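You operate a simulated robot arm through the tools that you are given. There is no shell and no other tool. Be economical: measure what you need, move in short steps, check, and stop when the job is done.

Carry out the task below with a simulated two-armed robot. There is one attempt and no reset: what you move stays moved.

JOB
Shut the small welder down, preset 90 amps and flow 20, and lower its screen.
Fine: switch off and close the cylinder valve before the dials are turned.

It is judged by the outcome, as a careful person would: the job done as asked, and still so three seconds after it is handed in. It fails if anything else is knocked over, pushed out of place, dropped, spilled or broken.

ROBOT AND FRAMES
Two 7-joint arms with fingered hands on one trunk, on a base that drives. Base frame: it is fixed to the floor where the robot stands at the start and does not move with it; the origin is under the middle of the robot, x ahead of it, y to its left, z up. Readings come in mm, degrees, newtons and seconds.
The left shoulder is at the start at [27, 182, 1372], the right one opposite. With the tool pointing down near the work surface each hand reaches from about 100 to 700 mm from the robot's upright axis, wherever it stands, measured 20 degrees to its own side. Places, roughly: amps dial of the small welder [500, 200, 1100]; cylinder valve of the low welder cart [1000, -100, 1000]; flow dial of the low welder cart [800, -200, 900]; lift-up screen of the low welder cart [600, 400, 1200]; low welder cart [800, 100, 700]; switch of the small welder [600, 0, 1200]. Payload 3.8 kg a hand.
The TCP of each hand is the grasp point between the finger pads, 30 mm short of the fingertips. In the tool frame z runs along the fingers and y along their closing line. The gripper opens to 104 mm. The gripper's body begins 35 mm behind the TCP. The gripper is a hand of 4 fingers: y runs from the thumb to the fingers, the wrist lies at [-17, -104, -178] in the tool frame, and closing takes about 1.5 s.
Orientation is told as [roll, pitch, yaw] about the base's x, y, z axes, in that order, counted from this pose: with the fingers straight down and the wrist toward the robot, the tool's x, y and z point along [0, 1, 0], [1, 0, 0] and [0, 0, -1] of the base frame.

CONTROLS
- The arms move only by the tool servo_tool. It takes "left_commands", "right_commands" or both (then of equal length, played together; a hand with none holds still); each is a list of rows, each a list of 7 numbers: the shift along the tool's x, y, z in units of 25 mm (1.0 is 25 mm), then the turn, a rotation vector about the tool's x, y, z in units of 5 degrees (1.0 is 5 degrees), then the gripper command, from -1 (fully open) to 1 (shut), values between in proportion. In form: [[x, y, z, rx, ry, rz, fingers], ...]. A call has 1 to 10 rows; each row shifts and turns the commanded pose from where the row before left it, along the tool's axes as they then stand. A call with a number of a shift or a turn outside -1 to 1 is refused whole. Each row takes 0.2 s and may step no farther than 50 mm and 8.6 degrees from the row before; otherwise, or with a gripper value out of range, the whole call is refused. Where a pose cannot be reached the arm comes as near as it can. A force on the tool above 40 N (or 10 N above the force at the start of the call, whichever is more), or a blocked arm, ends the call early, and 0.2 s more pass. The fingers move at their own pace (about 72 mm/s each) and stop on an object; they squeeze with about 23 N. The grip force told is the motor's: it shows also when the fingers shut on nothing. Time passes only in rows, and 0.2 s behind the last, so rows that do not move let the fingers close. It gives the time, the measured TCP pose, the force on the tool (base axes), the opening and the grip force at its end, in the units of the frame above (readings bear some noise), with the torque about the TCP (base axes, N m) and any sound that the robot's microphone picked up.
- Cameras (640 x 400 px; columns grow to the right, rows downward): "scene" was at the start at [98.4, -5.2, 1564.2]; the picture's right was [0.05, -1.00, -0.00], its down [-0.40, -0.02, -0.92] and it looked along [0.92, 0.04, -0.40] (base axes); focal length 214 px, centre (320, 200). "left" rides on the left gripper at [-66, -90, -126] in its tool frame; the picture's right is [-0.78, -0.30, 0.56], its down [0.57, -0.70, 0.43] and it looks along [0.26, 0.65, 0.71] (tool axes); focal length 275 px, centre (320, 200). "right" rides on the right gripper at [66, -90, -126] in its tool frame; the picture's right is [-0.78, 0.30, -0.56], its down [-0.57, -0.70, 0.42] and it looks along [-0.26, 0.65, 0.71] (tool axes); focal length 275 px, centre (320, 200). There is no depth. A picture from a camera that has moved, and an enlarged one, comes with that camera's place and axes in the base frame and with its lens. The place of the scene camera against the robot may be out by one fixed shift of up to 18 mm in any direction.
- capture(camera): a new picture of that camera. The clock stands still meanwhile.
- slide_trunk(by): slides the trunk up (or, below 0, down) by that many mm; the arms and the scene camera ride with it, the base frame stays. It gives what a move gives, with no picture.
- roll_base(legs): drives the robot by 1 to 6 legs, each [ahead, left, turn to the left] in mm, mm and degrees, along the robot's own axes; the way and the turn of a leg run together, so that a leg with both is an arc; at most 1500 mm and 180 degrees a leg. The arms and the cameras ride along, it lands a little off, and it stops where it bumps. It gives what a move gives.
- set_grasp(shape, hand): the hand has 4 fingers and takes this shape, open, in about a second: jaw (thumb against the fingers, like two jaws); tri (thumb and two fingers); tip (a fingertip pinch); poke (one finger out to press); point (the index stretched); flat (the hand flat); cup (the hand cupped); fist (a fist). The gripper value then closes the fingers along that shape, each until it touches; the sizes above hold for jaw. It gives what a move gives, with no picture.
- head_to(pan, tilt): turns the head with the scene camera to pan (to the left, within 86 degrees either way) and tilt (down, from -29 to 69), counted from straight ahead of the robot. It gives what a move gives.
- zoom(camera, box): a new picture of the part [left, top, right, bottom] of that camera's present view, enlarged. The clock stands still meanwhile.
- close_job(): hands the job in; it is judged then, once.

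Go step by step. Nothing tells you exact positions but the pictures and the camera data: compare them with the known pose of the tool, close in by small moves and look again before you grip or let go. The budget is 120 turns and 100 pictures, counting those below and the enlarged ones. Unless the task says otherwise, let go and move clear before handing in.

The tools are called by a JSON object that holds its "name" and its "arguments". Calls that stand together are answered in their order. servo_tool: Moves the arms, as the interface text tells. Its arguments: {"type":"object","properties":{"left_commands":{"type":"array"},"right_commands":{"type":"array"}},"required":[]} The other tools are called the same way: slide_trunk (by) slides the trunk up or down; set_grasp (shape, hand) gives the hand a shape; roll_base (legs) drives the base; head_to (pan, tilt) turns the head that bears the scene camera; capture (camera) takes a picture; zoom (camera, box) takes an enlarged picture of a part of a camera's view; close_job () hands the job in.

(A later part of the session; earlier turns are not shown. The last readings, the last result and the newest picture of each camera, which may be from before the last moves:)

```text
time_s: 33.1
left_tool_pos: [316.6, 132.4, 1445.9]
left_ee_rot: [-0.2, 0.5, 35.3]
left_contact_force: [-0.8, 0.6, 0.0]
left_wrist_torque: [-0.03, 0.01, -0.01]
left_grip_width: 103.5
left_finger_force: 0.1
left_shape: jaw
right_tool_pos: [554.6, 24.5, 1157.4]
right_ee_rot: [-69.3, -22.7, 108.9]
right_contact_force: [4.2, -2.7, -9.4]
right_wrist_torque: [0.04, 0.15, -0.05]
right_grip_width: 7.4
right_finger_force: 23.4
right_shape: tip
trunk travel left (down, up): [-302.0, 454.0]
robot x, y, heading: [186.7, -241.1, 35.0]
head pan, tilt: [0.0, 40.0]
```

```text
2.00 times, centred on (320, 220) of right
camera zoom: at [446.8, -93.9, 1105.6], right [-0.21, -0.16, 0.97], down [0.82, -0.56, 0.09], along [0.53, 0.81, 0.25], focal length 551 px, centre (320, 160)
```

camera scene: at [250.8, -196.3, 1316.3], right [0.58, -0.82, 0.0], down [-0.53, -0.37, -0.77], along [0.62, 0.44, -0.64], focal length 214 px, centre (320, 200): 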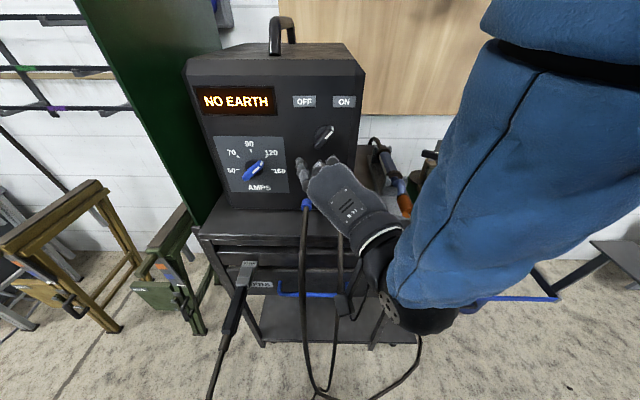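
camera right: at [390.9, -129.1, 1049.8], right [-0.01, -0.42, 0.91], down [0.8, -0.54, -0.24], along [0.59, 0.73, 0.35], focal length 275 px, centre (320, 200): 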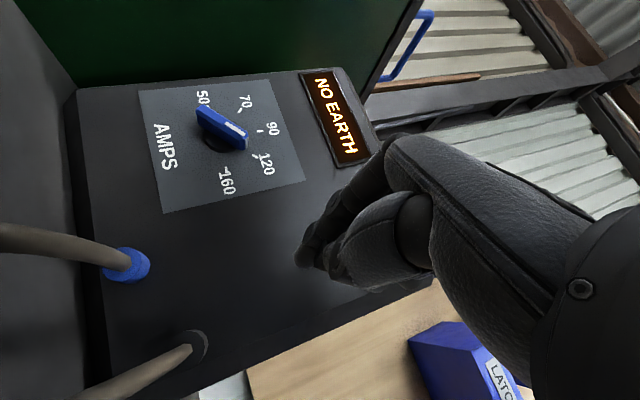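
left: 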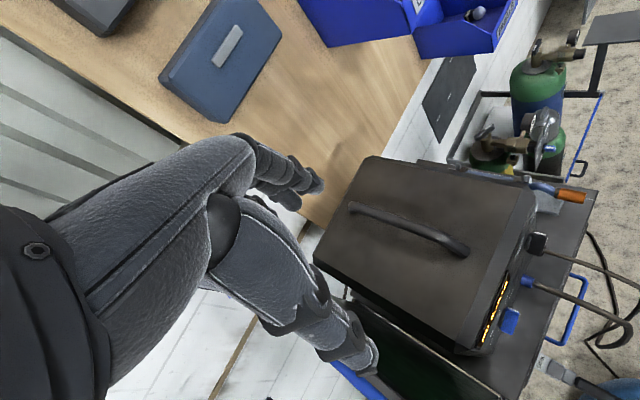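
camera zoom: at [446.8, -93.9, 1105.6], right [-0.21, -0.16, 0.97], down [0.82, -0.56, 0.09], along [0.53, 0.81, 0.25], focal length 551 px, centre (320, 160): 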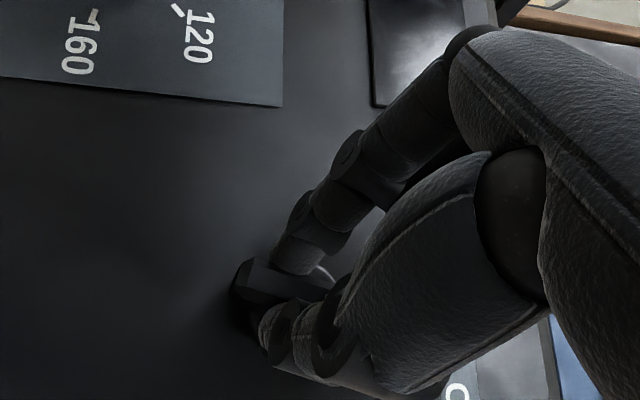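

The knob turns with the hand, and the display seems to have gone dark. I continue the turn.

{"name": "servo_tool", "arguments": {"right_commands": [[0.03, 0.024, 0, 0.231, -0.283, -0.931, 1], [0.03, 0.024, 0, 0.231, -0.283, -0.931, 1], [0.03, 0.024, 0, 0.231, -0.283, -0.931, 1], [0.03, 0.024, 0, 0.231, -0.283, -0.931, 1], [0.03, 0.024, 0, 0.231, -0.283, -0.931, 1]]}}

{"name": "zoom", "arguments": {"camera": "right", "box": [200, 120, 440, 320]}}

{"name": "capture", "arguments": {"camera": "scene"}}

```text
time_s: 34.3
left_tool_pos: [318.0, 131.5, 1446.1]
left_ee_rot: [-0.1, 0.4, 35.3]
left_contact_force: [-1.1, -0.2, 0.2]
left_wrist_torque: [-0.01, 0.0, 0.02]
left_grip_width: 103.4
left_finger_force: 0.0
left_shape: jaw
right_tool_pos: [553.0, 26.3, 1153.0]
right_ee_rot: [-76.8, 1.2, 110.2]
right_contact_force: [5.1, -8.2, -17.5]
right_wrist_torque: [-0.03, 0.41, -0.07]
right_grip_width: 7.4
right_finger_force: 23.4
right_shape: tip
trunk travel left (down, up): [-302.0, 454.0]
robot x, y, heading: [189.1, -235.0, 35.2]
head pan, tilt: [0.0, 40.0]
```

```text
2.00 times, centred on (320, 220) of right
camera zoom: at [456.2, -106.1, 1119.3], right [-0.45, 0.17, 0.88], down [0.75, -0.46, 0.47], along [0.49, 0.87, 0.08], focal length 551 px, centre (320, 160)
```

zoom: 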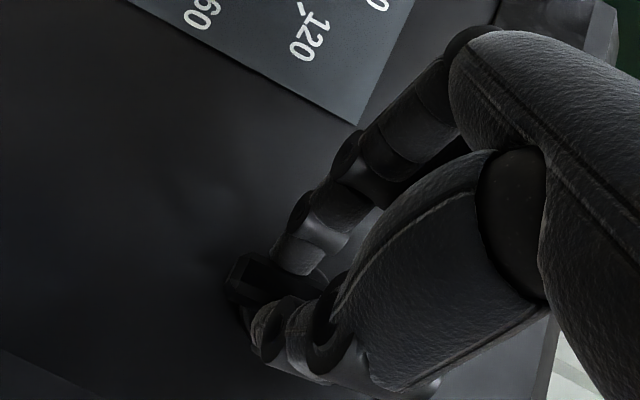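

```text
64 pictures are left
camera scene: at [306.3, -157.2, 1316.2], right [0.58, -0.82, 0.0], down [-0.53, -0.37, -0.77], along [0.62, 0.44, -0.64], focal length 214 px, centre (320, 200)
```

scene: 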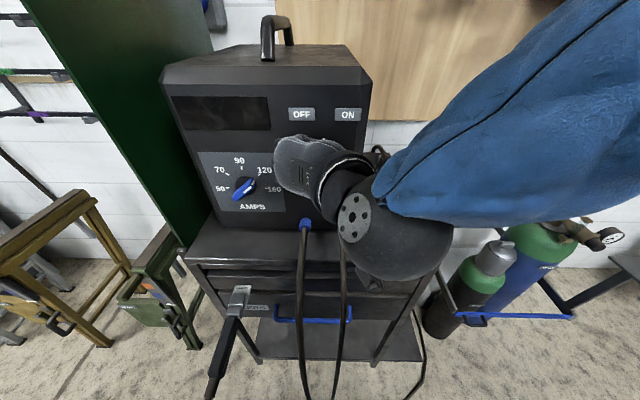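

The display is dark. I turn another 15° to be sure the knob reaches the OFF position, then release.

{"name": "servo_tool", "arguments": {"right_commands": [[0.03, 0.024, 0, 0.231, -0.283, -0.931, 1], [0.03, 0.024, 0, 0.231, -0.283, -0.931, 1], [0.03, 0.024, 0, 0.231, -0.283, -0.931, 1]]}}

{"name": "servo_tool", "arguments": {"right_commands": [[0, 0, 0, 0, 0, 0, 0.4], [0, 0, 0, 0, 0, 0, -0.2], [0, 0, 0, 0, 0, 0, -0.2]]}}

{"name": "roll_base", "arguments": {"legs": [[-100, 0, 0]]}}

{"name": "capture", "arguments": {"camera": "scene"}}

{"name": "zoom", "arguments": {"camera": "right", "box": [200, 120, 440, 320]}}

```text
time_s: 35.1
left_tool_pos: [318.5, 131.6, 1445.8]
left_ee_rot: [0.0, 0.4, 35.3]
left_contact_force: [0.8, -0.4, 0.7]
left_wrist_torque: [-0.02, 0.02, 0.0]
left_grip_width: 103.8
left_finger_force: 0.0
left_shape: jaw
right_tool_pos: [554.0, 26.7, 1151.5]
right_ee_rot: [-81.1, 15.5, 109.5]
right_contact_force: [8.4, -10.5, -18.5]
right_wrist_torque: [0.01, 0.43, -0.11]
right_grip_width: 7.4
right_finger_force: 23.2
right_shape: tip
trunk travel left (down, up): [-302.0, 454.0]
robot x, y, heading: [192.9, -234.6, 35.0]
head pan, tilt: [0.0, 40.0]
```

```text
time_s: 35.9
left_tool_pos: [315.5, 133.2, 1445.2]
left_ee_rot: [-0.1, 0.4, 35.2]
left_contact_force: [-0.4, 0.2, 0.6]
left_wrist_torque: [0.0, 0.01, -0.02]
left_grip_width: 103.9
left_finger_force: 0.0
left_shape: jaw
right_tool_pos: [550.5, 28.6, 1153.7]
right_ee_rot: [-81.4, 15.3, 109.5]
right_contact_force: [0.1, 0.8, 0.4]
right_wrist_torque: [0.01, 0.01, 0.04]
right_grip_width: 62.1
right_finger_force: 0.1
right_shape: tip
trunk travel left (down, up): [-302.0, 454.0]
robot x, y, heading: [190.7, -237.8, 35.3]
head pan, tilt: [0.0, 40.0]
```

```text
time_s: 37.0
left_tool_pos: [231.6, 72.6, 1445.8]
left_ee_rot: [-0.3, 0.2, 35.3]
left_contact_force: [-0.4, -0.5, 0.6]
left_wrist_torque: [0.0, -0.06, 0.02]
left_grip_width: 103.7
left_finger_force: 0.1
left_shape: jaw
right_tool_pos: [466.4, -29.1, 1152.7]
right_ee_rot: [-81.3, 15.5, 109.4]
right_contact_force: [-1.2, -0.1, -0.3]
right_wrist_torque: [0.0, 0.0, 0.0]
right_grip_width: 62.0
right_finger_force: 0.0
right_shape: tip
trunk travel left (down, up): [-302.0, 454.0]
robot x, y, heading: [108.6, -296.3, 35.2]
head pan, tilt: [0.0, 40.0]
```

```text
63 pictures are left
camera scene: at [219.8, -216.5, 1316.6], right [0.58, -0.82, 0.0], down [-0.52, -0.37, -0.77], along [0.63, 0.44, -0.64], focal length 214 px, centre (320, 200)
```

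scene: 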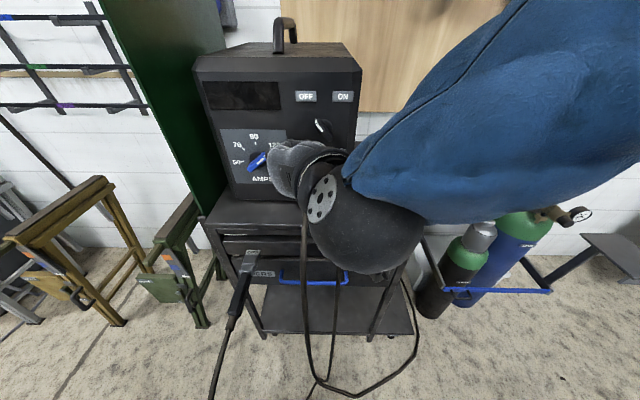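

```text
2.00 times, centred on (320, 220) of right
camera zoom: at [373.0, -168.7, 1131.6], right [-0.58, 0.34, 0.74], down [0.66, -0.34, 0.67], along [0.48, 0.88, -0.02], focal length 551 px, centre (320, 160)
```

zoom: 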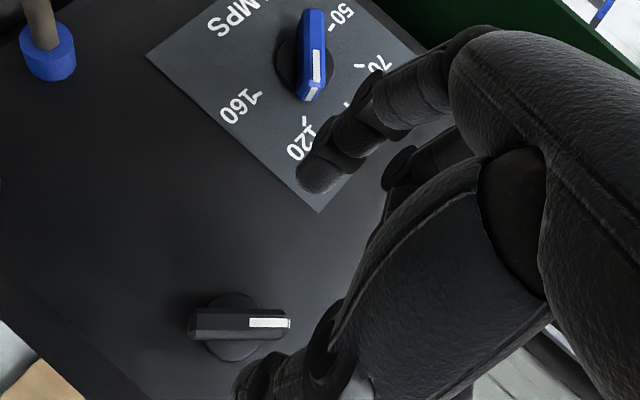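

{"name": "zoom", "arguments": {"camera": "scene", "box": [270, 70, 370, 160]}}

{"name": "roll_base", "arguments": {"legs": [[-60, 0, 0]]}}

{"name": "slide_trunk", "arguments": {"by": 150}}

{"name": "head_to", "arguments": {"pan": -30, "tilt": 30}}

{"name": "capture", "arguments": {"camera": "scene"}}

```text
4.44 times, centred on (320, 115) of scene
camera zoom: at [219.8, -216.5, 1316.6], right [0.58, -0.82, 0.0], down [-0.52, -0.37, -0.77], along [0.63, 0.44, -0.64], focal length 953 px, centre (320, 578)
```

zoom: 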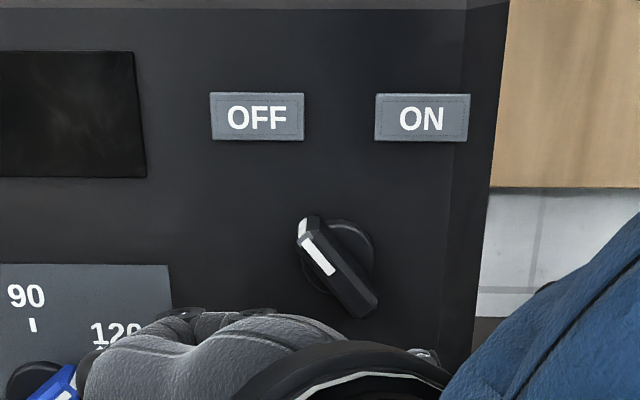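

```text
time_s: 38.0
left_tool_pos: [182.8, 37.7, 1447.4]
left_ee_rot: [-0.2, 0.2, 35.1]
left_contact_force: [-1.2, -0.5, 0.5]
left_wrist_torque: [0.04, 0.0, 0.03]
left_grip_width: 103.3
left_finger_force: 0.1
left_shape: jaw
right_tool_pos: [417.4, -65.4, 1153.1]
right_ee_rot: [-81.4, 15.4, 109.2]
right_contact_force: [1.4, -0.4, 0.2]
right_wrist_torque: [0.0, 0.02, -0.01]
right_grip_width: 62.2
right_finger_force: 0.0
right_shape: tip
trunk travel left (down, up): [-302.0, 454.0]
robot x, y, heading: [61.2, -330.8, 35.1]
head pan, tilt: [0.0, 40.0]
```

```text
time_s: 39.7
left_tool_pos: [185.1, 40.9, 1595.1]
left_ee_rot: [-0.2, 0.3, 35.1]
left_contact_force: [0.3, -0.4, -0.5]
left_wrist_torque: [0.04, -0.02, 0.02]
left_grip_width: 103.9
left_finger_force: 0.0
left_shape: jaw
right_tool_pos: [420.4, -63.2, 1302.2]
right_ee_rot: [-81.2, 15.5, 109.4]
right_contact_force: [0.2, 0.6, 0.1]
right_wrist_torque: [0.05, 0.01, -0.02]
right_grip_width: 61.9
right_finger_force: 0.0
right_shape: tip
trunk travel left (down, up): [-452.0, 304.0]
robot x, y, heading: [58.0, -332.9, 35.0]
head pan, tilt: [0.0, 40.0]
```

```text
time_s: 40.7
left_tool_pos: [185.6, 39.8, 1596.4]
left_ee_rot: [-0.1, 0.3, 35.1]
left_contact_force: [0.1, -0.4, -0.2]
left_wrist_torque: [0.02, -0.01, 0.01]
left_grip_width: 103.7
left_finger_force: 0.1
left_shape: jaw
right_tool_pos: [419.9, -65.7, 1302.2]
right_ee_rot: [-81.4, 15.5, 109.4]
right_contact_force: [-0.8, 1.0, -0.5]
right_wrist_torque: [0.0, 0.0, 0.02]
right_grip_width: 62.1
right_finger_force: 0.1
right_shape: tip
trunk travel left (down, up): [-452.0, 304.0]
robot x, y, heading: [59.6, -326.9, 35.1]
head pan, tilt: [-30.0, 30.0]
```

```text
60 pictures are left
camera scene: at [158.7, -315.1, 1483.3], right [0.09, -1.0, 0.0], down [-0.5, -0.04, -0.87], along [0.86, 0.08, -0.5], focal length 214 px, centre (320, 200)
```

scene: 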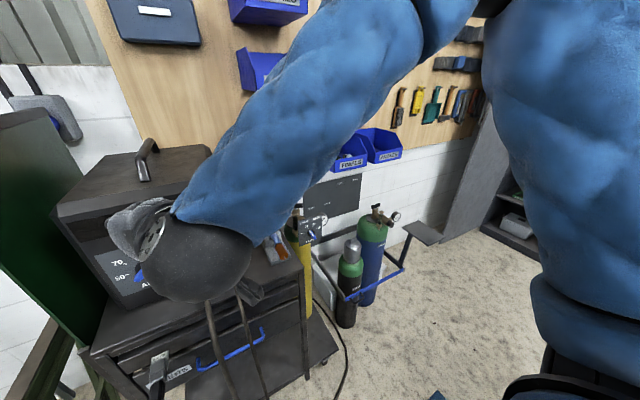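

The switch points to OFF and the display is dark. Next the cylinder valve: I shift right, clear of the cart, to get a good look at it.

{"name": "roll_base", "arguments": {"legs": [[0, -300, 0]]}}

{"name": "head_to", "arguments": {"pan": 0, "tilt": 35}}

{"name": "capture", "arguments": {"camera": "scene"}}

```text
time_s: 42.7
left_tool_pos: [356.3, -204.5, 1596.5]
left_ee_rot: [-0.1, 0.3, 35.2]
left_contact_force: [0.2, 0.1, 0.0]
left_wrist_torque: [-0.01, 0.0, 0.02]
left_grip_width: 103.6
left_finger_force: 0.1
left_shape: jaw
right_tool_pos: [591.4, -308.8, 1301.5]
right_ee_rot: [-81.3, 15.4, 109.4]
right_contact_force: [0.1, 0.1, 0.1]
right_wrist_torque: [-0.01, 0.0, 0.0]
right_grip_width: 61.7
right_finger_force: 0.0
right_shape: tip
trunk travel left (down, up): [-452.0, 304.0]
robot x, y, heading: [229.6, -573.8, 35.5]
head pan, tilt: [-30.0, 30.0]
```

```text
time_s: 43.7
left_tool_pos: [356.1, -203.1, 1595.7]
left_ee_rot: [-0.2, 0.4, 35.1]
left_contact_force: [-0.7, 0.0, -1.0]
left_wrist_torque: [0.02, -0.01, 0.01]
left_grip_width: 103.8
left_finger_force: 0.0
left_shape: jaw
right_tool_pos: [590.0, -307.8, 1301.9]
right_ee_rot: [-81.3, 15.4, 109.3]
right_contact_force: [0.4, -0.8, -0.2]
right_wrist_torque: [0.01, 0.0, 0.0]
right_grip_width: 62.0
right_finger_force: 0.1
right_shape: tip
trunk travel left (down, up): [-452.0, 304.0]
robot x, y, heading: [230.9, -570.2, 35.1]
head pan, tilt: [0.0, 35.0]
```

```text
59 pictures are left
camera scene: at [312.1, -516.3, 1475.5], right [0.58, -0.82, 0.0], down [-0.47, -0.33, -0.82], along [0.67, 0.47, -0.57], focal length 214 px, centre (320, 200)
```

scene: 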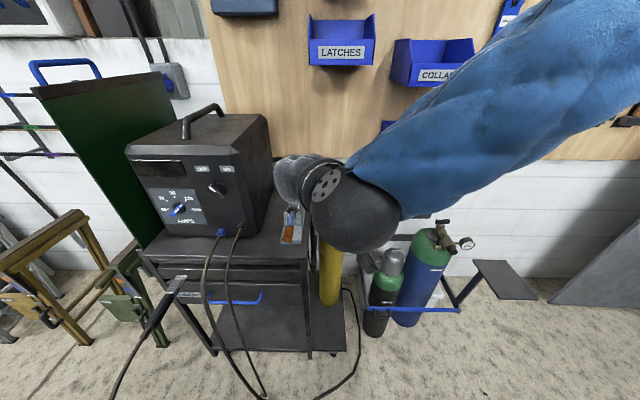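

The right arm blocks the view; I'll unwind the hand back to fingers-down.

{"name": "servo_tool", "arguments": {"right_commands": [[0, 0, 0, -0.231, 0.283, 0.931, -1], [0, 0, 0, -0.231, 0.283, 0.931, -1], [0, 0, 0, -0.231, 0.283, 0.931, -1], [0, 0, 0, -0.231, 0.283, 0.931, -1], [0, 0, 0, -0.231, 0.283, 0.931, -1], [0, 0, 0, -0.231, 0.283, 0.931, -1], [0, 0, 0, -0.231, 0.283, 0.931, -1], [0, 0, 0, -0.231, 0.283, 0.931, -1], [0, 0, 0, -0.231, 0.283, 0.931, -1], [0, 0, 0, -0.231, 0.283, 0.931, -1]]}}

{"name": "servo_tool", "arguments": {"right_commands": [[0, 0, 0, -0.231, 0.283, 0.931, -1], [0, 0, 0, -0.231, 0.283, 0.931, -1], [0, 0, 0, 0.5, 0, 1, -1], [0, 0, 0, 0.5, 0, 1, -1], [0, 0, 0, 0.5, 0, 1, -1], [0, 0, 0, 0.5, 0, 1, -1], [0, 0, 0, 0.5, 0, 1, -1], [0, 0, 0, 0.5, 0, 1, -1], [0, 0, 0, 0.5, 0, 1, -1], [0, 0, 0, 0.5, 0, 1, -1]]}}

{"name": "servo_tool", "arguments": {"right_commands": [[0, 0, 0, 1, 0, 0, -1], [0, 0, 0, 1, 0, 0, -1], [0, 0, 0, 1, 0, 0, -1], [0, 0, 0, 1, 0, 0, -1], [0, 0, 0, 1, 0, 0, -1], [0, 0, 0, 1, 0, 0, -1]]}}

```text
time_s: 45.9
left_tool_pos: [359.3, -204.7, 1595.7]
left_ee_rot: [-0.2, 0.4, 35.2]
left_contact_force: [0.8, 0.4, 0.0]
left_wrist_torque: [-0.01, 0.01, 0.0]
left_grip_width: 103.6
left_finger_force: 0.1
left_shape: jaw
right_tool_pos: [587.4, -305.6, 1298.9]
right_ee_rot: [-68.6, -24.2, 109.3]
right_contact_force: [-0.3, 0.2, -0.4]
right_wrist_torque: [0.02, -0.02, 0.01]
right_grip_width: 103.3
right_finger_force: 0.1
right_shape: tip
right hand out of reach, approached as far as the arm can: row 9, 10
trunk travel left (down, up): [-452.0, 304.0]
robot x, y, heading: [229.0, -570.7, 35.1]
head pan, tilt: [0.0, 35.0]
```

```text
time_s: 48.1
left_tool_pos: [355.5, -203.0, 1595.6]
left_ee_rot: [-0.2, 0.3, 35.1]
left_contact_force: [0.3, -0.6, -0.3]
left_wrist_torque: [0.01, 0.01, 0.0]
left_grip_width: 103.5
left_finger_force: 0.1
left_shape: jaw
right_tool_pos: [579.5, -300.4, 1288.4]
right_ee_rot: [-36.0, -46.2, 58.5]
right_contact_force: [-0.2, 0.0, 0.3]
right_wrist_torque: [0.02, 0.0, -0.03]
right_grip_width: 103.9
right_finger_force: 0.1
right_shape: tip
right hand out of reach, approached as far as the arm can: row 1, 2
trunk travel left (down, up): [-452.0, 304.0]
robot x, y, heading: [227.6, -573.0, 35.2]
head pan, tilt: [0.0, 35.0]
```

```text
time_s: 49.5
left_tool_pos: [356.3, -203.9, 1596.2]
left_ee_rot: [-0.3, 0.3, 35.2]
left_contact_force: [-0.9, -0.3, -0.6]
left_wrist_torque: [0.01, 0.05, 0.01]
left_grip_width: 103.6
left_finger_force: 0.0
left_shape: jaw
right_tool_pos: [580.5, -300.4, 1289.3]
right_ee_rot: [-25.9, -20.0, 40.4]
right_contact_force: [-0.1, -0.7, -0.2]
right_wrist_torque: [0.02, 0.02, -0.03]
right_grip_width: 103.5
right_finger_force: 0.0
right_shape: tip
trunk travel left (down, up): [-452.0, 304.0]
robot x, y, heading: [230.7, -574.4, 35.3]
head pan, tilt: [0.0, 35.0]
```

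{"name": "servo_tool", "arguments": {"right_commands": [[-1, 0, 0, 0.7, 0.6, 0, -1], [-1, 0, 0, 0.7, 0.6, 0, -1], [-1, 0, 0, 0.7, 0.6, 0, -1], [-1, 0, 0, 0.7, 0.6, 0, -1], [-1, 0, 0, 0.7, 0.6, 0, -1]]}}

{"name": "capture", "arguments": {"camera": "scene"}}

{"name": "capture", "arguments": {"camera": "right"}}

```text
time_s: 50.7
left_tool_pos: [356.6, -205.0, 1595.4]
left_ee_rot: [0.0, 0.4, 35.2]
left_contact_force: [1.1, -0.7, 0.2]
left_wrist_torque: [0.01, 0.02, 0.0]
left_grip_width: 103.5
left_finger_force: 0.0
left_shape: jaw
right_tool_pos: [643.8, -401.8, 1324.7]
right_ee_rot: [-9.6, -3.5, 35.2]
right_contact_force: [0.4, 0.3, -0.4]
right_wrist_torque: [0.0, 0.01, -0.02]
right_grip_width: 103.9
right_finger_force: 0.0
right_shape: tip
trunk travel left (down, up): [-452.0, 304.0]
robot x, y, heading: [228.5, -575.8, 35.2]
head pan, tilt: [0.0, 35.0]
```

```text
58 pictures are left
camera scene: at [312.8, -517.2, 1475.5], right [0.58, -0.82, 0.0], down [-0.47, -0.33, -0.82], along [0.67, 0.47, -0.57], focal length 214 px, centre (320, 200)
```

scene: 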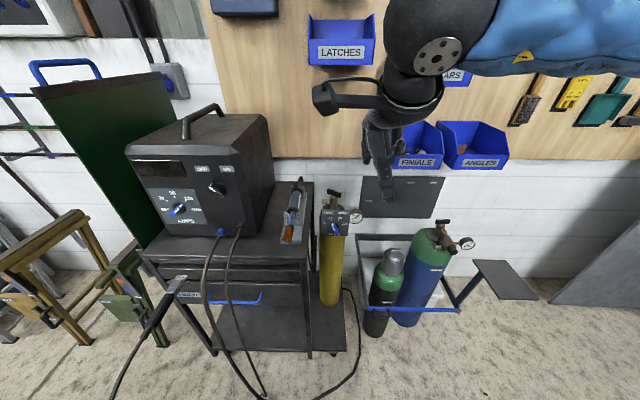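

```text
57 pictures are left
camera right: at [516.4, -388.2, 1431.0], right [0.59, -0.4, 0.7], down [-0.19, -0.91, -0.36], along [0.78, 0.08, -0.62], focal length 275 px, centre (320, 200)
```

right: 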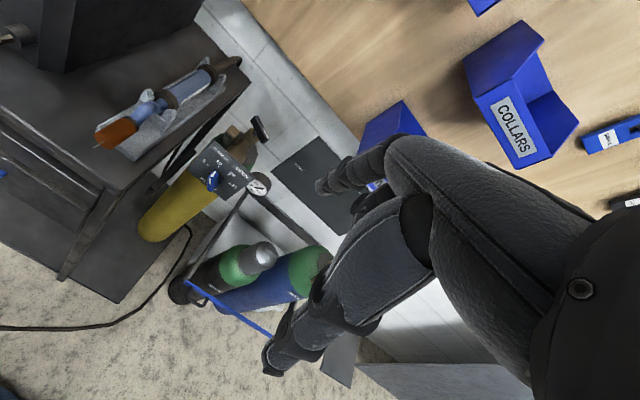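

{"name": "zoom", "arguments": {"camera": "right", "box": [190, 95, 290, 205]}}

{"name": "zoom", "arguments": {"camera": "scene", "box": [300, 170, 400, 250]}}

```text
3.64 times, centred on (240, 150) of right
camera zoom: at [516.4, -388.2, 1431.0], right [0.59, -0.4, 0.7], down [-0.19, -0.91, -0.36], along [0.78, 0.08, -0.62], focal length 1001 px, centre (611, 382)
```

zoom: 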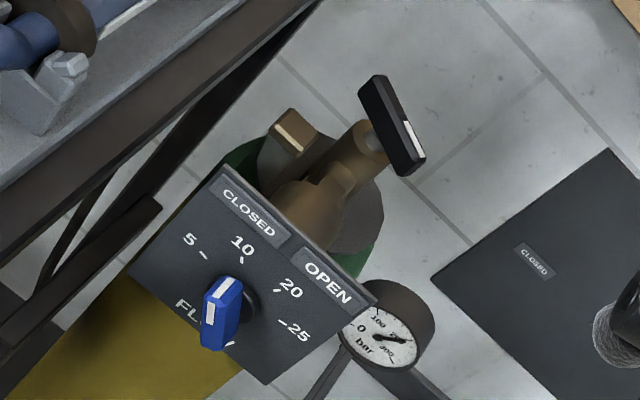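

```text
5.00 times, centred on (350, 210) of scene
camera zoom: at [312.8, -517.2, 1475.5], right [0.58, -0.82, 0.0], down [-0.47, -0.33, -0.82], along [0.67, 0.47, -0.57], focal length 1072 px, centre (170, 150)
```

zoom: 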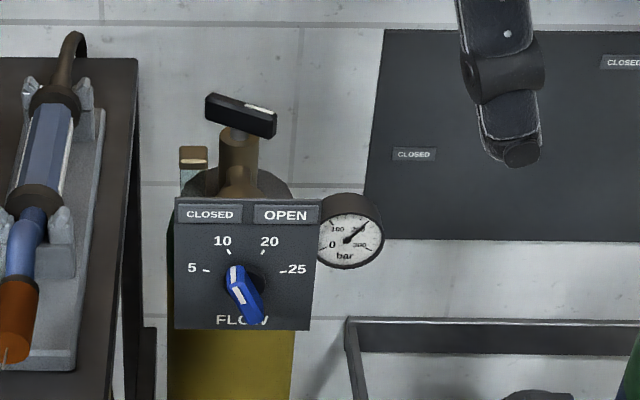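

The valve lever (white mark) points to OPEN on the right and must turn clockwise toward CLOSED; the flow pointer is near 10. Clockwise turning from that side suits the left hand, so I shift the robot right and ahead and tuck the right hand back.

{"name": "servo_tool", "arguments": {"right_commands": [[-1, -1, 0, 0, 0, 0, -1], [-1, -1, 0, 0, 0, 0, -1], [-1, -1, 0, 0, 0, 0, -1], [-1, -1, 0, 0, 0, 0, -1], [0, -1, 0, 0, 0, 0, -1], [0, -1, 0, 0, 0, 0, -1]]}}

{"name": "set_grasp", "arguments": {"shape": "tip", "hand": "left"}}

{"name": "roll_base", "arguments": {"legs": [[0, -130, 0], [160, 0, 0]]}}

{"name": "slide_trunk", "arguments": {"by": -150}}

{"name": "capture", "arguments": {"camera": "scene"}}

{"name": "capture", "arguments": {"camera": "left"}}

```text
time_s: 52.1
left_tool_pos: [355.3, -205.9, 1596.8]
left_ee_rot: [0.0, 0.3, 35.2]
left_contact_force: [-0.7, 0.1, 0.0]
left_wrist_torque: [0.03, -0.01, 0.0]
left_grip_width: 103.7
left_finger_force: 0.0
left_shape: jaw
right_tool_pos: [574.9, -569.1, 1336.0]
right_ee_rot: [-9.6, -3.6, 35.1]
right_contact_force: [0.3, -0.9, -0.6]
right_wrist_torque: [0.03, 0.02, -0.01]
right_grip_width: 103.7
right_finger_force: 0.0
right_shape: tip
trunk travel left (down, up): [-452.0, 304.0]
robot x, y, heading: [227.7, -574.2, 35.2]
head pan, tilt: [0.0, 35.0]
```

```text
time_s: 53.0
left_tool_pos: [356.2, -204.3, 1595.5]
left_ee_rot: [-0.2, 0.3, 35.2]
left_contact_force: [0.0, -0.3, 0.0]
left_wrist_torque: [-0.01, 0.0, -0.01]
left_grip_width: 103.8
left_finger_force: 0.0
left_shape: tip
right_tool_pos: [575.8, -567.1, 1336.4]
right_ee_rot: [-9.6, -3.6, 35.0]
right_contact_force: [-1.2, -1.1, 0.0]
right_wrist_torque: [0.01, -0.01, 0.0]
right_grip_width: 103.9
right_finger_force: 0.0
right_shape: tip
trunk travel left (down, up): [-452.0, 304.0]
robot x, y, heading: [229.7, -572.9, 35.1]
head pan, tilt: [0.0, 35.0]
```

```text
time_s: 55.3
left_tool_pos: [558.8, -220.6, 1596.3]
left_ee_rot: [-0.2, 0.4, 35.4]
left_contact_force: [-0.3, 0.1, 0.4]
left_wrist_torque: [-0.01, 0.05, 0.03]
left_grip_width: 103.7
left_finger_force: 0.0
left_shape: tip
right_tool_pos: [779.4, -584.1, 1336.2]
right_ee_rot: [-9.6, -3.5, 35.2]
right_contact_force: [-0.3, -0.1, 0.2]
right_wrist_torque: [0.03, 0.02, 0.0]
right_grip_width: 103.6
right_finger_force: 0.0
right_shape: tip
trunk travel left (down, up): [-452.0, 304.0]
robot x, y, heading: [432.3, -588.2, 35.5]
head pan, tilt: [0.0, 35.0]
```

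```text
time_s: 57.0
left_tool_pos: [556.5, -221.8, 1445.8]
left_ee_rot: [-0.2, 0.3, 35.3]
left_contact_force: [1.1, 0.1, 0.3]
left_wrist_torque: [0.03, -0.02, -0.03]
left_grip_width: 103.8
left_finger_force: 0.0
left_shape: tip
right_tool_pos: [790.3, -575.2, 1177.2]
right_ee_rot: [-9.7, -1.3, 35.2]
right_contact_force: [-0.2, -0.2, 0.5]
right_wrist_torque: [-0.02, 0.02, -0.03]
right_grip_width: 103.2
right_finger_force: 0.2
right_shape: tip
trunk travel left (down, up): [-302.0, 454.0]
robot x, y, heading: [428.2, -592.7, 35.0]
head pan, tilt: [0.0, 35.0]
```

```text
54 pictures are left
camera scene: at [549.1, -509.0, 1324.2], right [0.58, -0.82, 0.0], down [-0.47, -0.33, -0.82], along [0.67, 0.47, -0.57], focal length 214 px, centre (320, 200)
```

scene: 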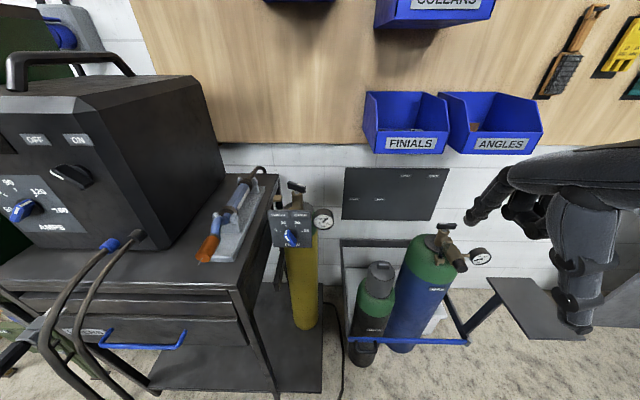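

```text
53 pictures are left
camera left: at [522.5, -325.9, 1570.9], right [0.21, -0.81, -0.55], down [-0.9, 0.06, -0.42], along [0.37, 0.59, -0.72], focal length 275 px, centre (320, 200)
```

left: 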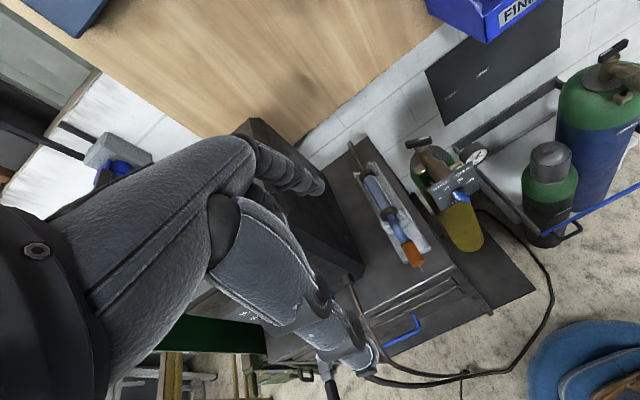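

Triangulating from both wrist cameras: valve lever ≈(942,-140,1018), flow dial ≈(818,-225,973). I bring the left hand, fingers down, above the lever, turning it to match the lever.

{"name": "servo_tool", "arguments": {"left_commands": [[-0.42, 0.9, 0.45, 0, 0, 0.3, -0.2], [-0.42, 0.9, 0.45, 0, 0, 0.3, -0.2], [-0.42, 0.9, 0.45, 0, 0, 0.3, -0.2], [-0.42, 0.9, 0.45, 0, 0, 0.3, -0.2], [-0.42, 0.9, 0.45, 0, 0, 0.3, -0.2], [-0.42, 0.9, 0.45, 0, 0, 0.3, -0.2], [-0.42, 0.9, 0.45, 0, 0, 0.3, -0.2], [-0.42, 0.9, 0.45, 0, 0, 0.3, -0.2], [-0.42, 0.9, 0.45, 0, 0, 0.3, -0.2], [-0.42, 0.9, 0.45, 0, 0, 0.3, -0.2]]}}

{"name": "capture", "arguments": {"camera": "scene"}}

{"name": "capture", "arguments": {"camera": "left"}}

```text
time_s: 59.2
left_tool_pos: [805.3, -205.3, 1332.5]
left_ee_rot: [-0.2, 0.3, 20.2]
left_contact_force: [-0.5, 0.0, -1.1]
left_wrist_torque: [0.0, -0.03, 0.02]
left_grip_width: 62.8
left_finger_force: 0.0
left_shape: tip
right_tool_pos: [791.8, -574.7, 1176.5]
right_ee_rot: [-9.6, -1.2, 35.2]
right_contact_force: [-0.2, -0.4, -0.4]
right_wrist_torque: [0.0, 0.04, 0.0]
right_grip_width: 103.4
right_finger_force: 0.1
right_shape: tip
trunk travel left (down, up): [-302.0, 454.0]
robot x, y, heading: [438.2, -593.5, 35.2]
head pan, tilt: [0.0, 35.0]
```

```text
52 pictures are left
camera scene: at [550.3, -508.7, 1323.9], right [0.58, -0.82, 0.0], down [-0.47, -0.33, -0.82], along [0.67, 0.47, -0.57], focal length 214 px, centre (320, 200)
```

scene: 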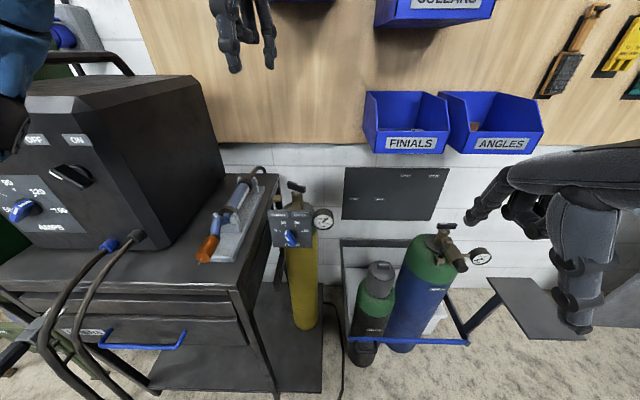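

```text
51 pictures are left
camera left: at [744.2, -297.8, 1457.1], right [-0.01, -0.83, -0.55], down [-0.86, 0.29, -0.42], along [0.52, 0.47, -0.72], focal length 275 px, centre (320, 200)
```

left: 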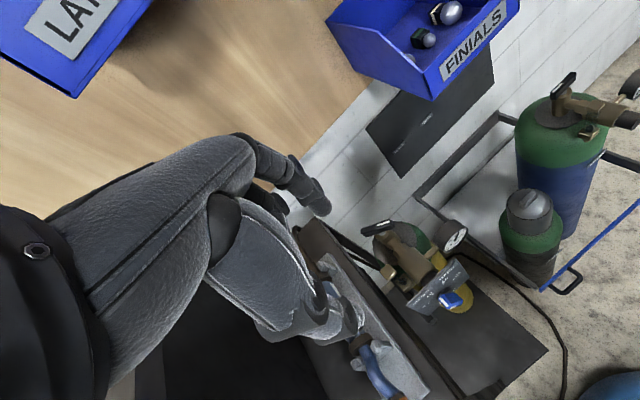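

Combining all rays, the lever is at ≈(977,-122,980) and the flow dial ≈(838,-215,940). I continue over the lever and descend to a stand-off.

{"name": "servo_tool", "arguments": {"left_commands": [[0.08, 0.85, 0.9, 0, 0, 0, -0.2], [0.08, 0.85, 0.9, 0, 0, 0, -0.2], [0.08, 0.85, 0.9, 0, 0, 0, -0.2], [0.08, 0.85, 0.9, 0, 0, 0, -0.2], [0.08, 0.85, 0.9, 0, 0, 0, -0.2], [0.08, 0.85, 0.9, 0, 0, 0, -0.2], [0.08, 0.85, 0.9, 0, 0, 0, -0.2], [0.08, 0.85, 0.9, 0, 0, 0, -0.2], [0.08, 0.85, 0.9, 0, 0, 0, -0.2]]}}

{"name": "capture", "arguments": {"camera": "scene"}}

{"name": "capture", "arguments": {"camera": "left"}}

```text
time_s: 61.2
left_tool_pos: [980.6, -120.8, 1129.9]
left_ee_rot: [-0.1, 0.4, 20.2]
left_contact_force: [-0.1, -0.2, 0.0]
left_wrist_torque: [-0.01, 0.02, 0.02]
left_grip_width: 62.9
left_finger_force: 0.0
left_shape: tip
right_tool_pos: [792.1, -575.2, 1177.8]
right_ee_rot: [-9.7, -1.2, 35.0]
right_contact_force: [-0.4, -0.8, 0.0]
right_wrist_torque: [0.04, 0.02, 0.06]
right_grip_width: 103.8
right_finger_force: 0.1
right_shape: tip
trunk travel left (down, up): [-302.0, 454.0]
robot x, y, heading: [433.0, -591.2, 35.2]
head pan, tilt: [0.0, 35.0]
```

```text
50 pictures are left
camera scene: at [550.2, -508.7, 1323.9], right [0.58, -0.82, 0.0], down [-0.47, -0.33, -0.82], along [0.67, 0.47, -0.57], focal length 214 px, centre (320, 200)
```

scene: 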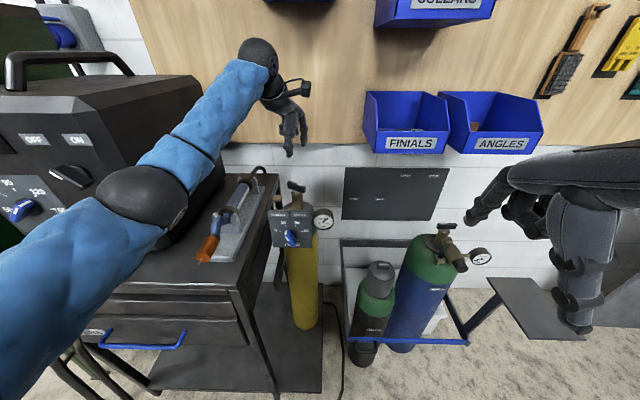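

```text
49 pictures are left
camera left: at [919.7, -213.1, 1254.9], right [-0.01, -0.83, -0.55], down [-0.86, 0.29, -0.42], along [0.51, 0.47, -0.72], focal length 275 px, centre (320, 200)
```

left: 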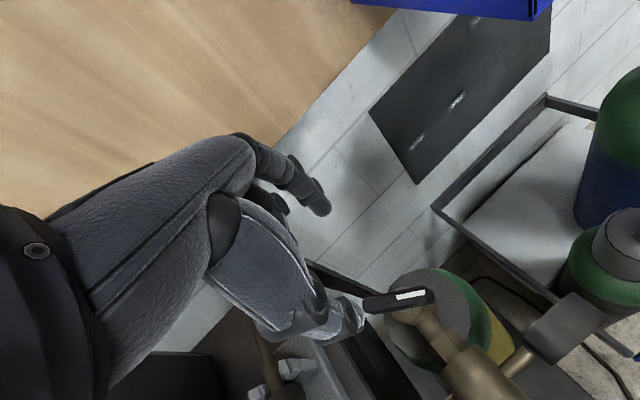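

The lever lines up with the tool axis; its bar points about -90°, so I need ~21° more clockwise. I lower to just above it while turning, then look again.

{"name": "servo_tool", "arguments": {"left_commands": [[0, -0.2, 0.7, 0, 0, 0.84, -0.2], [0, 0, 0.7, 0, 0, 0.84, -0.2], [0, 0, 0.7, 0, 0, 0.84, -0.2], [0, 0, 0.7, 0, 0, 0.84, -0.2], [0, 0, 0.5, 0, 0, 0.84, -0.2]]}}

{"name": "capture", "arguments": {"camera": "left"}}

{"name": "capture", "arguments": {"camera": "scene"}}

```text
time_s: 62.4
left_tool_pos: [970.8, -127.1, 1047.8]
left_ee_rot: [-0.3, 0.2, -0.8]
left_contact_force: [-0.8, -0.6, 0.1]
left_wrist_torque: [-0.02, 0.03, 0.01]
left_grip_width: 62.8
left_finger_force: 0.0
left_shape: tip
right_tool_pos: [790.8, -574.2, 1177.0]
right_ee_rot: [-9.7, -1.3, 35.1]
right_contact_force: [-0.1, -0.8, 0.7]
right_wrist_torque: [0.0, -0.01, 0.02]
right_grip_width: 103.6
right_finger_force: 0.0
right_shape: tip
trunk travel left (down, up): [-302.0, 454.0]
robot x, y, heading: [431.4, -589.4, 35.1]
head pan, tilt: [0.0, 35.0]
```

```text
48 pictures are left
camera left: at [881.4, -190.1, 1173.4], right [-0.31, -0.77, -0.55], down [-0.69, 0.58, -0.43], along [0.65, 0.25, -0.72], focal length 275 px, centre (320, 200)
```

left: 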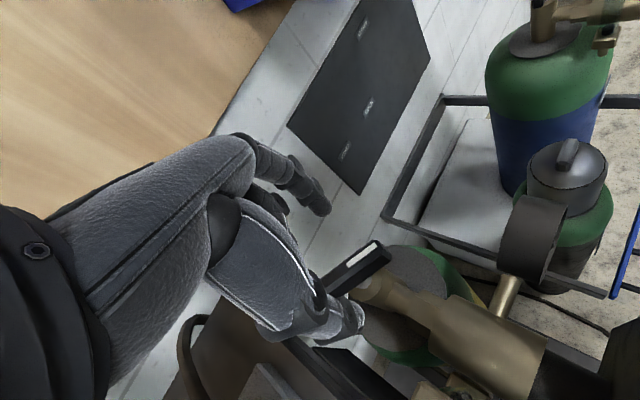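

```text
47 pictures are left
camera scene: at [549.7, -508.5, 1323.9], right [0.58, -0.82, 0.0], down [-0.47, -0.33, -0.82], along [0.67, 0.47, -0.57], focal length 214 px, centre (320, 200)
```

scene: 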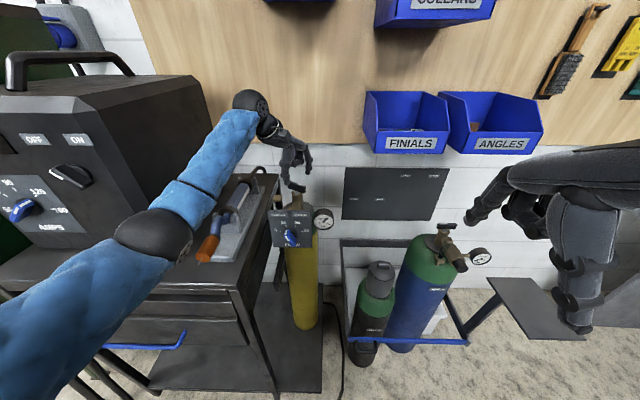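

Lever is well between finger and thumb. I descend ~46 mm and close.

{"name": "servo_tool", "arguments": {"left_commands": [[0, 0, 0.62, 0, 0, 0, -0.2], [0, 0, 0.62, 0, 0, 0, -0.2], [0, 0, 0.62, 0, 0, 0, -0.2], [0, 0, 0, 0, 0, 0, -0.2]]}}

{"name": "zoom", "arguments": {"camera": "left", "box": [220, 140, 460, 360]}}

```text
time_s: 63.4
left_tool_pos: [972.0, -127.1, 1002.9]
left_ee_rot: [-0.3, 0.1, -0.7]
left_contact_force: [-0.7, -0.7, 0.5]
left_wrist_torque: [0.0, 0.01, 0.0]
left_grip_width: 63.1
left_finger_force: 0.1
left_shape: tip
right_tool_pos: [791.9, -574.8, 1177.7]
right_ee_rot: [-9.7, -1.3, 35.2]
right_contact_force: [0.4, -0.6, -0.1]
right_wrist_torque: [-0.01, 0.01, -0.03]
right_grip_width: 103.6
right_finger_force: 0.1
right_shape: tip
trunk travel left (down, up): [-302.0, 454.0]
robot x, y, heading: [430.4, -592.4, 35.2]
head pan, tilt: [0.0, 35.0]
```

```text
1.82 times, centred on (340, 250) of left
camera zoom: at [881.0, -190.4, 1127.1], right [-0.31, -0.78, -0.55], down [-0.69, 0.58, -0.43], along [0.65, 0.25, -0.72], focal length 500 px, centre (284, 109)
```

zoom: 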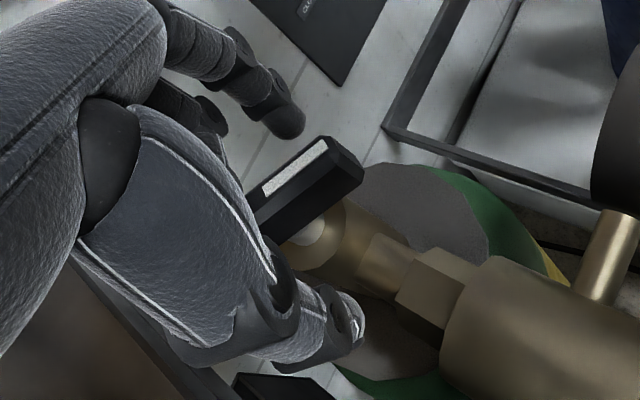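

{"name": "servo_tool", "arguments": {"left_commands": [[0, 0, 0, 0, 0, 0, 0.4], [0, 0, 0, 0, 0, 0, 0.7], [0, 0, 0, 0, 0, 0, 1], [0, 0, 0, 0, 0, 0, 1], [0, 0, 0, 0, 0, 0, 1], [0, 0, 0, 0, 0, 0, 1]]}}

{"name": "zoom", "arguments": {"camera": "left", "box": [220, 140, 460, 360]}}

```text
time_s: 64.8
left_tool_pos: [971.7, -126.0, 1001.2]
left_ee_rot: [-0.4, 0.2, -0.9]
left_contact_force: [-3.0, -2.9, -3.5]
left_wrist_torque: [-0.06, 0.07, 0.08]
left_grip_width: 9.7
left_finger_force: 23.2
left_shape: tip
right_tool_pos: [791.5, -575.1, 1176.3]
right_ee_rot: [-9.6, -1.3, 35.0]
right_contact_force: [-1.1, 0.2, -0.6]
right_wrist_torque: [-0.03, 0.02, 0.0]
right_grip_width: 103.7
right_finger_force: 0.0
right_shape: tip
trunk travel left (down, up): [-302.0, 454.0]
robot x, y, heading: [429.9, -593.9, 35.1]
head pan, tilt: [0.0, 35.0]
```

```text
1.82 times, centred on (340, 250) of left
camera zoom: at [881.0, -190.7, 1126.9], right [-0.31, -0.78, -0.55], down [-0.7, 0.58, -0.43], along [0.65, 0.25, -0.72], focal length 500 px, centre (284, 109)
```

zoom: 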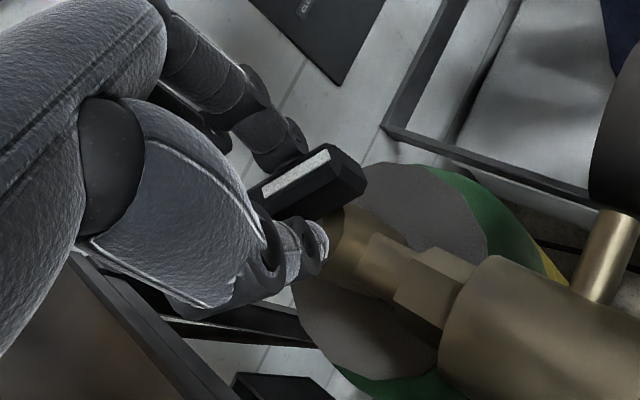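

Bar gripped (10 mm). I turn clockwise about the vertical, 30° first.

{"name": "servo_tool", "arguments": {"left_commands": [[0, 0, 0, 0, 0, 1, 1], [0, 0, 0, 0, 0, 1, 1], [0, 0, 0, 0, 0, 1, 1], [0, 0, 0, 0, 0, 1, 1], [0, 0, 0, 0, 0, 1, 1], [0, 0, 0, 0, 0, 1, 1]]}}

{"name": "capture", "arguments": {"camera": "left"}}

{"name": "capture", "arguments": {"camera": "scene"}}

```text
time_s: 66.2
left_tool_pos: [971.1, -127.1, 1002.6]
left_ee_rot: [-0.3, -0.1, -30.8]
left_contact_force: [-10.2, -0.1, 3.4]
left_wrist_torque: [0.0, 0.22, 0.1]
left_grip_width: 10.1
left_finger_force: 22.4
left_shape: tip
right_tool_pos: [789.7, -575.1, 1177.4]
right_ee_rot: [-9.8, -1.4, 35.1]
right_contact_force: [0.1, 0.9, -0.2]
right_wrist_torque: [0.02, 0.01, 0.03]
right_grip_width: 103.5
right_finger_force: 0.1
right_shape: tip
trunk travel left (down, up): [-302.0, 454.0]
robot x, y, heading: [431.9, -591.1, 35.1]
head pan, tilt: [0.0, 35.0]
```

```text
44 pictures are left
camera left: at [860.1, -136.8, 1126.0], right [-0.65, -0.52, -0.55], down [-0.31, 0.85, -0.43], along [0.69, -0.11, -0.71], focal length 275 px, centre (320, 200)
```

left: 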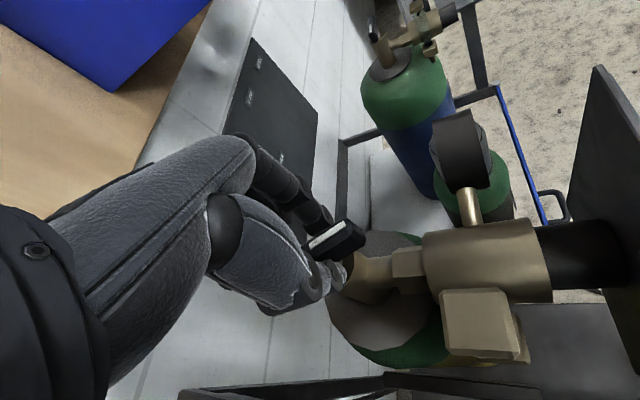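

```text
43 pictures are left
camera scene: at [548.1, -509.2, 1324.2], right [0.58, -0.82, 0.0], down [-0.47, -0.33, -0.82], along [0.67, 0.47, -0.57], focal length 214 px, centre (320, 200)
```

scene: 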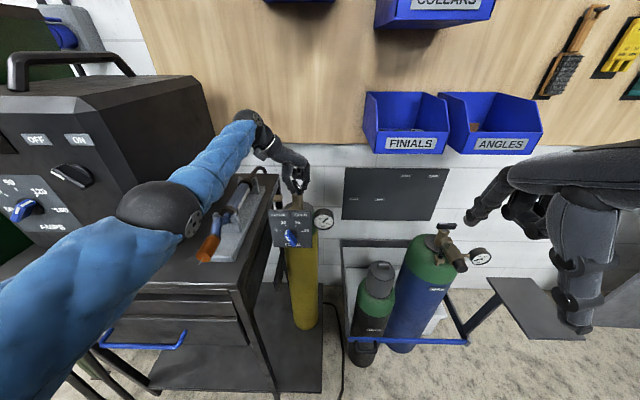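

It turns freely. I continue another 30°.

{"name": "servo_tool", "arguments": {"left_commands": [[0, 0, 0, 0, 0, 1, 1], [0, 0, 0, 0, 0, 1, 1], [0, 0, 0, 0, 0, 1, 1], [0, 0, 0, 0, 0, 1, 1], [0, 0, 0, 0, 0, 1, 1], [0, 0, 0, 0, 0, 1, 1]]}}

{"name": "capture", "arguments": {"camera": "left"}}

{"name": "capture", "arguments": {"camera": "scene"}}

```text
time_s: 67.6
left_tool_pos: [909.5, -128.9, 968.4]
left_ee_rot: [-1.1, 0.0, -60.8]
left_contact_force: [-3.0, -1.4, 2.7]
left_wrist_torque: [0.04, -0.16, 0.0]
left_grip_width: 7.7
left_finger_force: 23.2
left_shape: tip
left hand out of reach, approached as far as the arm can: row 1, 2, 4, 5, 6
right_tool_pos: [792.6, -573.7, 1177.0]
right_ee_rot: [-9.8, -1.0, 35.1]
right_contact_force: [0.3, -0.3, 0.4]
right_wrist_torque: [-0.08, 0.04, -0.02]
right_grip_width: 103.7
right_finger_force: 0.1
right_shape: tip
trunk travel left (down, up): [-302.0, 454.0]
robot x, y, heading: [430.7, -594.3, 35.4]
head pan, tilt: [0.0, 35.0]
```

```text
42 pictures are left
camera left: at [810.4, -80.1, 1094.2], right [-0.83, -0.12, -0.54], down [0.15, 0.89, -0.44], along [0.53, -0.44, -0.72], focal length 275 px, centre (320, 200)
```

left: 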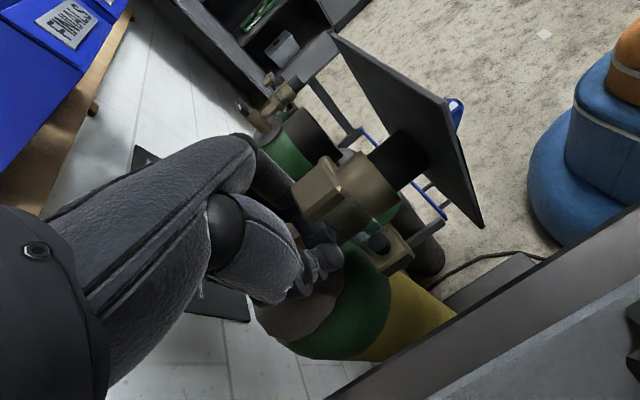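

```text
41 pictures are left
camera scene: at [550.5, -506.4, 1323.0], right [0.58, -0.82, 0.0], down [-0.47, -0.33, -0.82], along [0.67, 0.47, -0.58], focal length 214 px, centre (320, 200)
```

scene: 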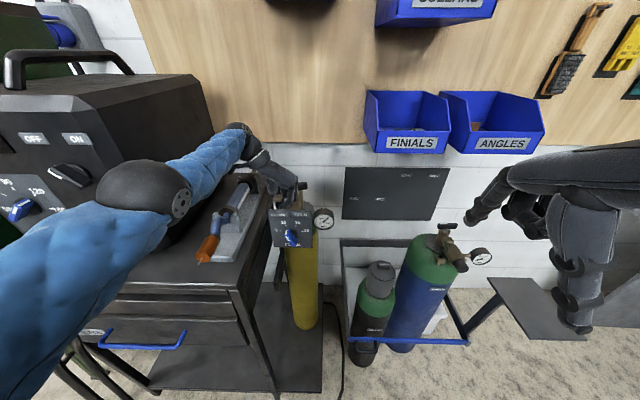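

The arm ran out of reach and slipped off the lever. I open and lift straight up, then look.

{"name": "servo_tool", "arguments": {"left_commands": [[0, 0, 0, 0, 0, 0, 0.4], [0, 0, 0, 0, 0, 0, 0.3], [0, 0, -1, 0, 0, 0, 0.3], [0, 0, -1, 0, 0, 0, 0.3], [0, 0, -1, 0, 0, 0, 0.3], [0, 0, -1, 0, 0, 0, 0.3], [0, 0, -1, 0, 0, 0, 0.3], [0, 0, -1, 0, 0, 0, 0]]}}

{"name": "capture", "arguments": {"camera": "left"}}

{"name": "zoom", "arguments": {"camera": "scene", "box": [250, 150, 350, 250]}}

```text
time_s: 69.4
left_tool_pos: [893.1, -133.5, 1119.7]
left_ee_rot: [-0.4, -0.2, -60.7]
left_contact_force: [0.1, -0.3, -0.5]
left_wrist_torque: [0.01, -0.02, -0.01]
left_grip_width: 51.5
left_finger_force: 0.1
left_shape: tip
left hand out of reach, approached as far as the arm can: row 5, 6, 7, 8
right_tool_pos: [790.0, -575.4, 1177.3]
right_ee_rot: [-9.7, -1.3, 35.1]
right_contact_force: [-0.6, -0.2, -0.2]
right_wrist_torque: [0.02, -0.04, -0.03]
right_grip_width: 103.9
right_finger_force: 0.2
right_shape: tip
trunk travel left (down, up): [-302.0, 454.0]
robot x, y, heading: [433.0, -591.9, 35.3]
head pan, tilt: [0.0, 35.0]
```

```text
40 pictures are left
camera left: at [792.0, -85.8, 1244.2], right [-0.82, -0.12, -0.55], down [0.15, 0.89, -0.43], along [0.55, -0.44, -0.71], focal length 275 px, centre (320, 200)
```

left: 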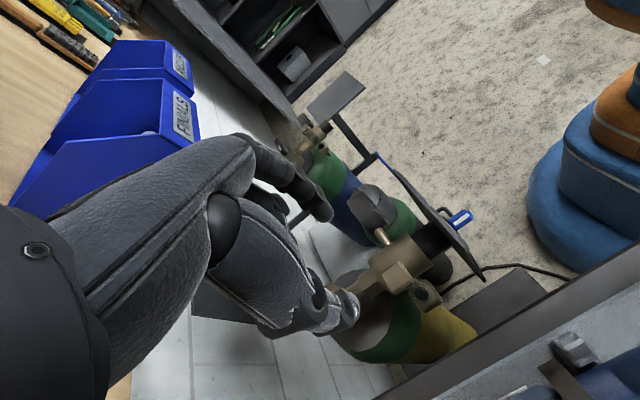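

```text
4.00 times, centred on (300, 200) of scene
camera zoom: at [548.9, -509.0, 1324.1], right [0.58, -0.82, 0.0], down [-0.47, -0.33, -0.82], along [0.67, 0.47, -0.57], focal length 858 px, centre (400, 200)
```

zoom: 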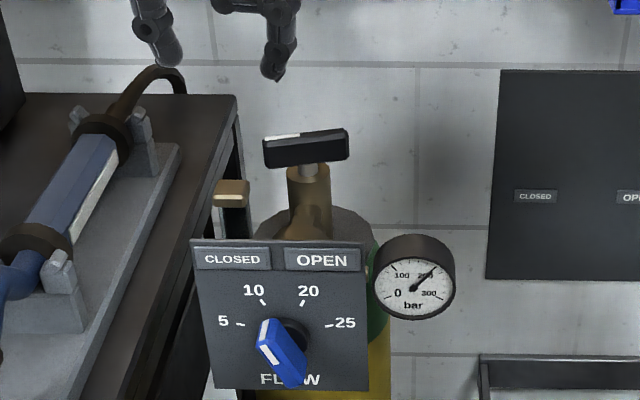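

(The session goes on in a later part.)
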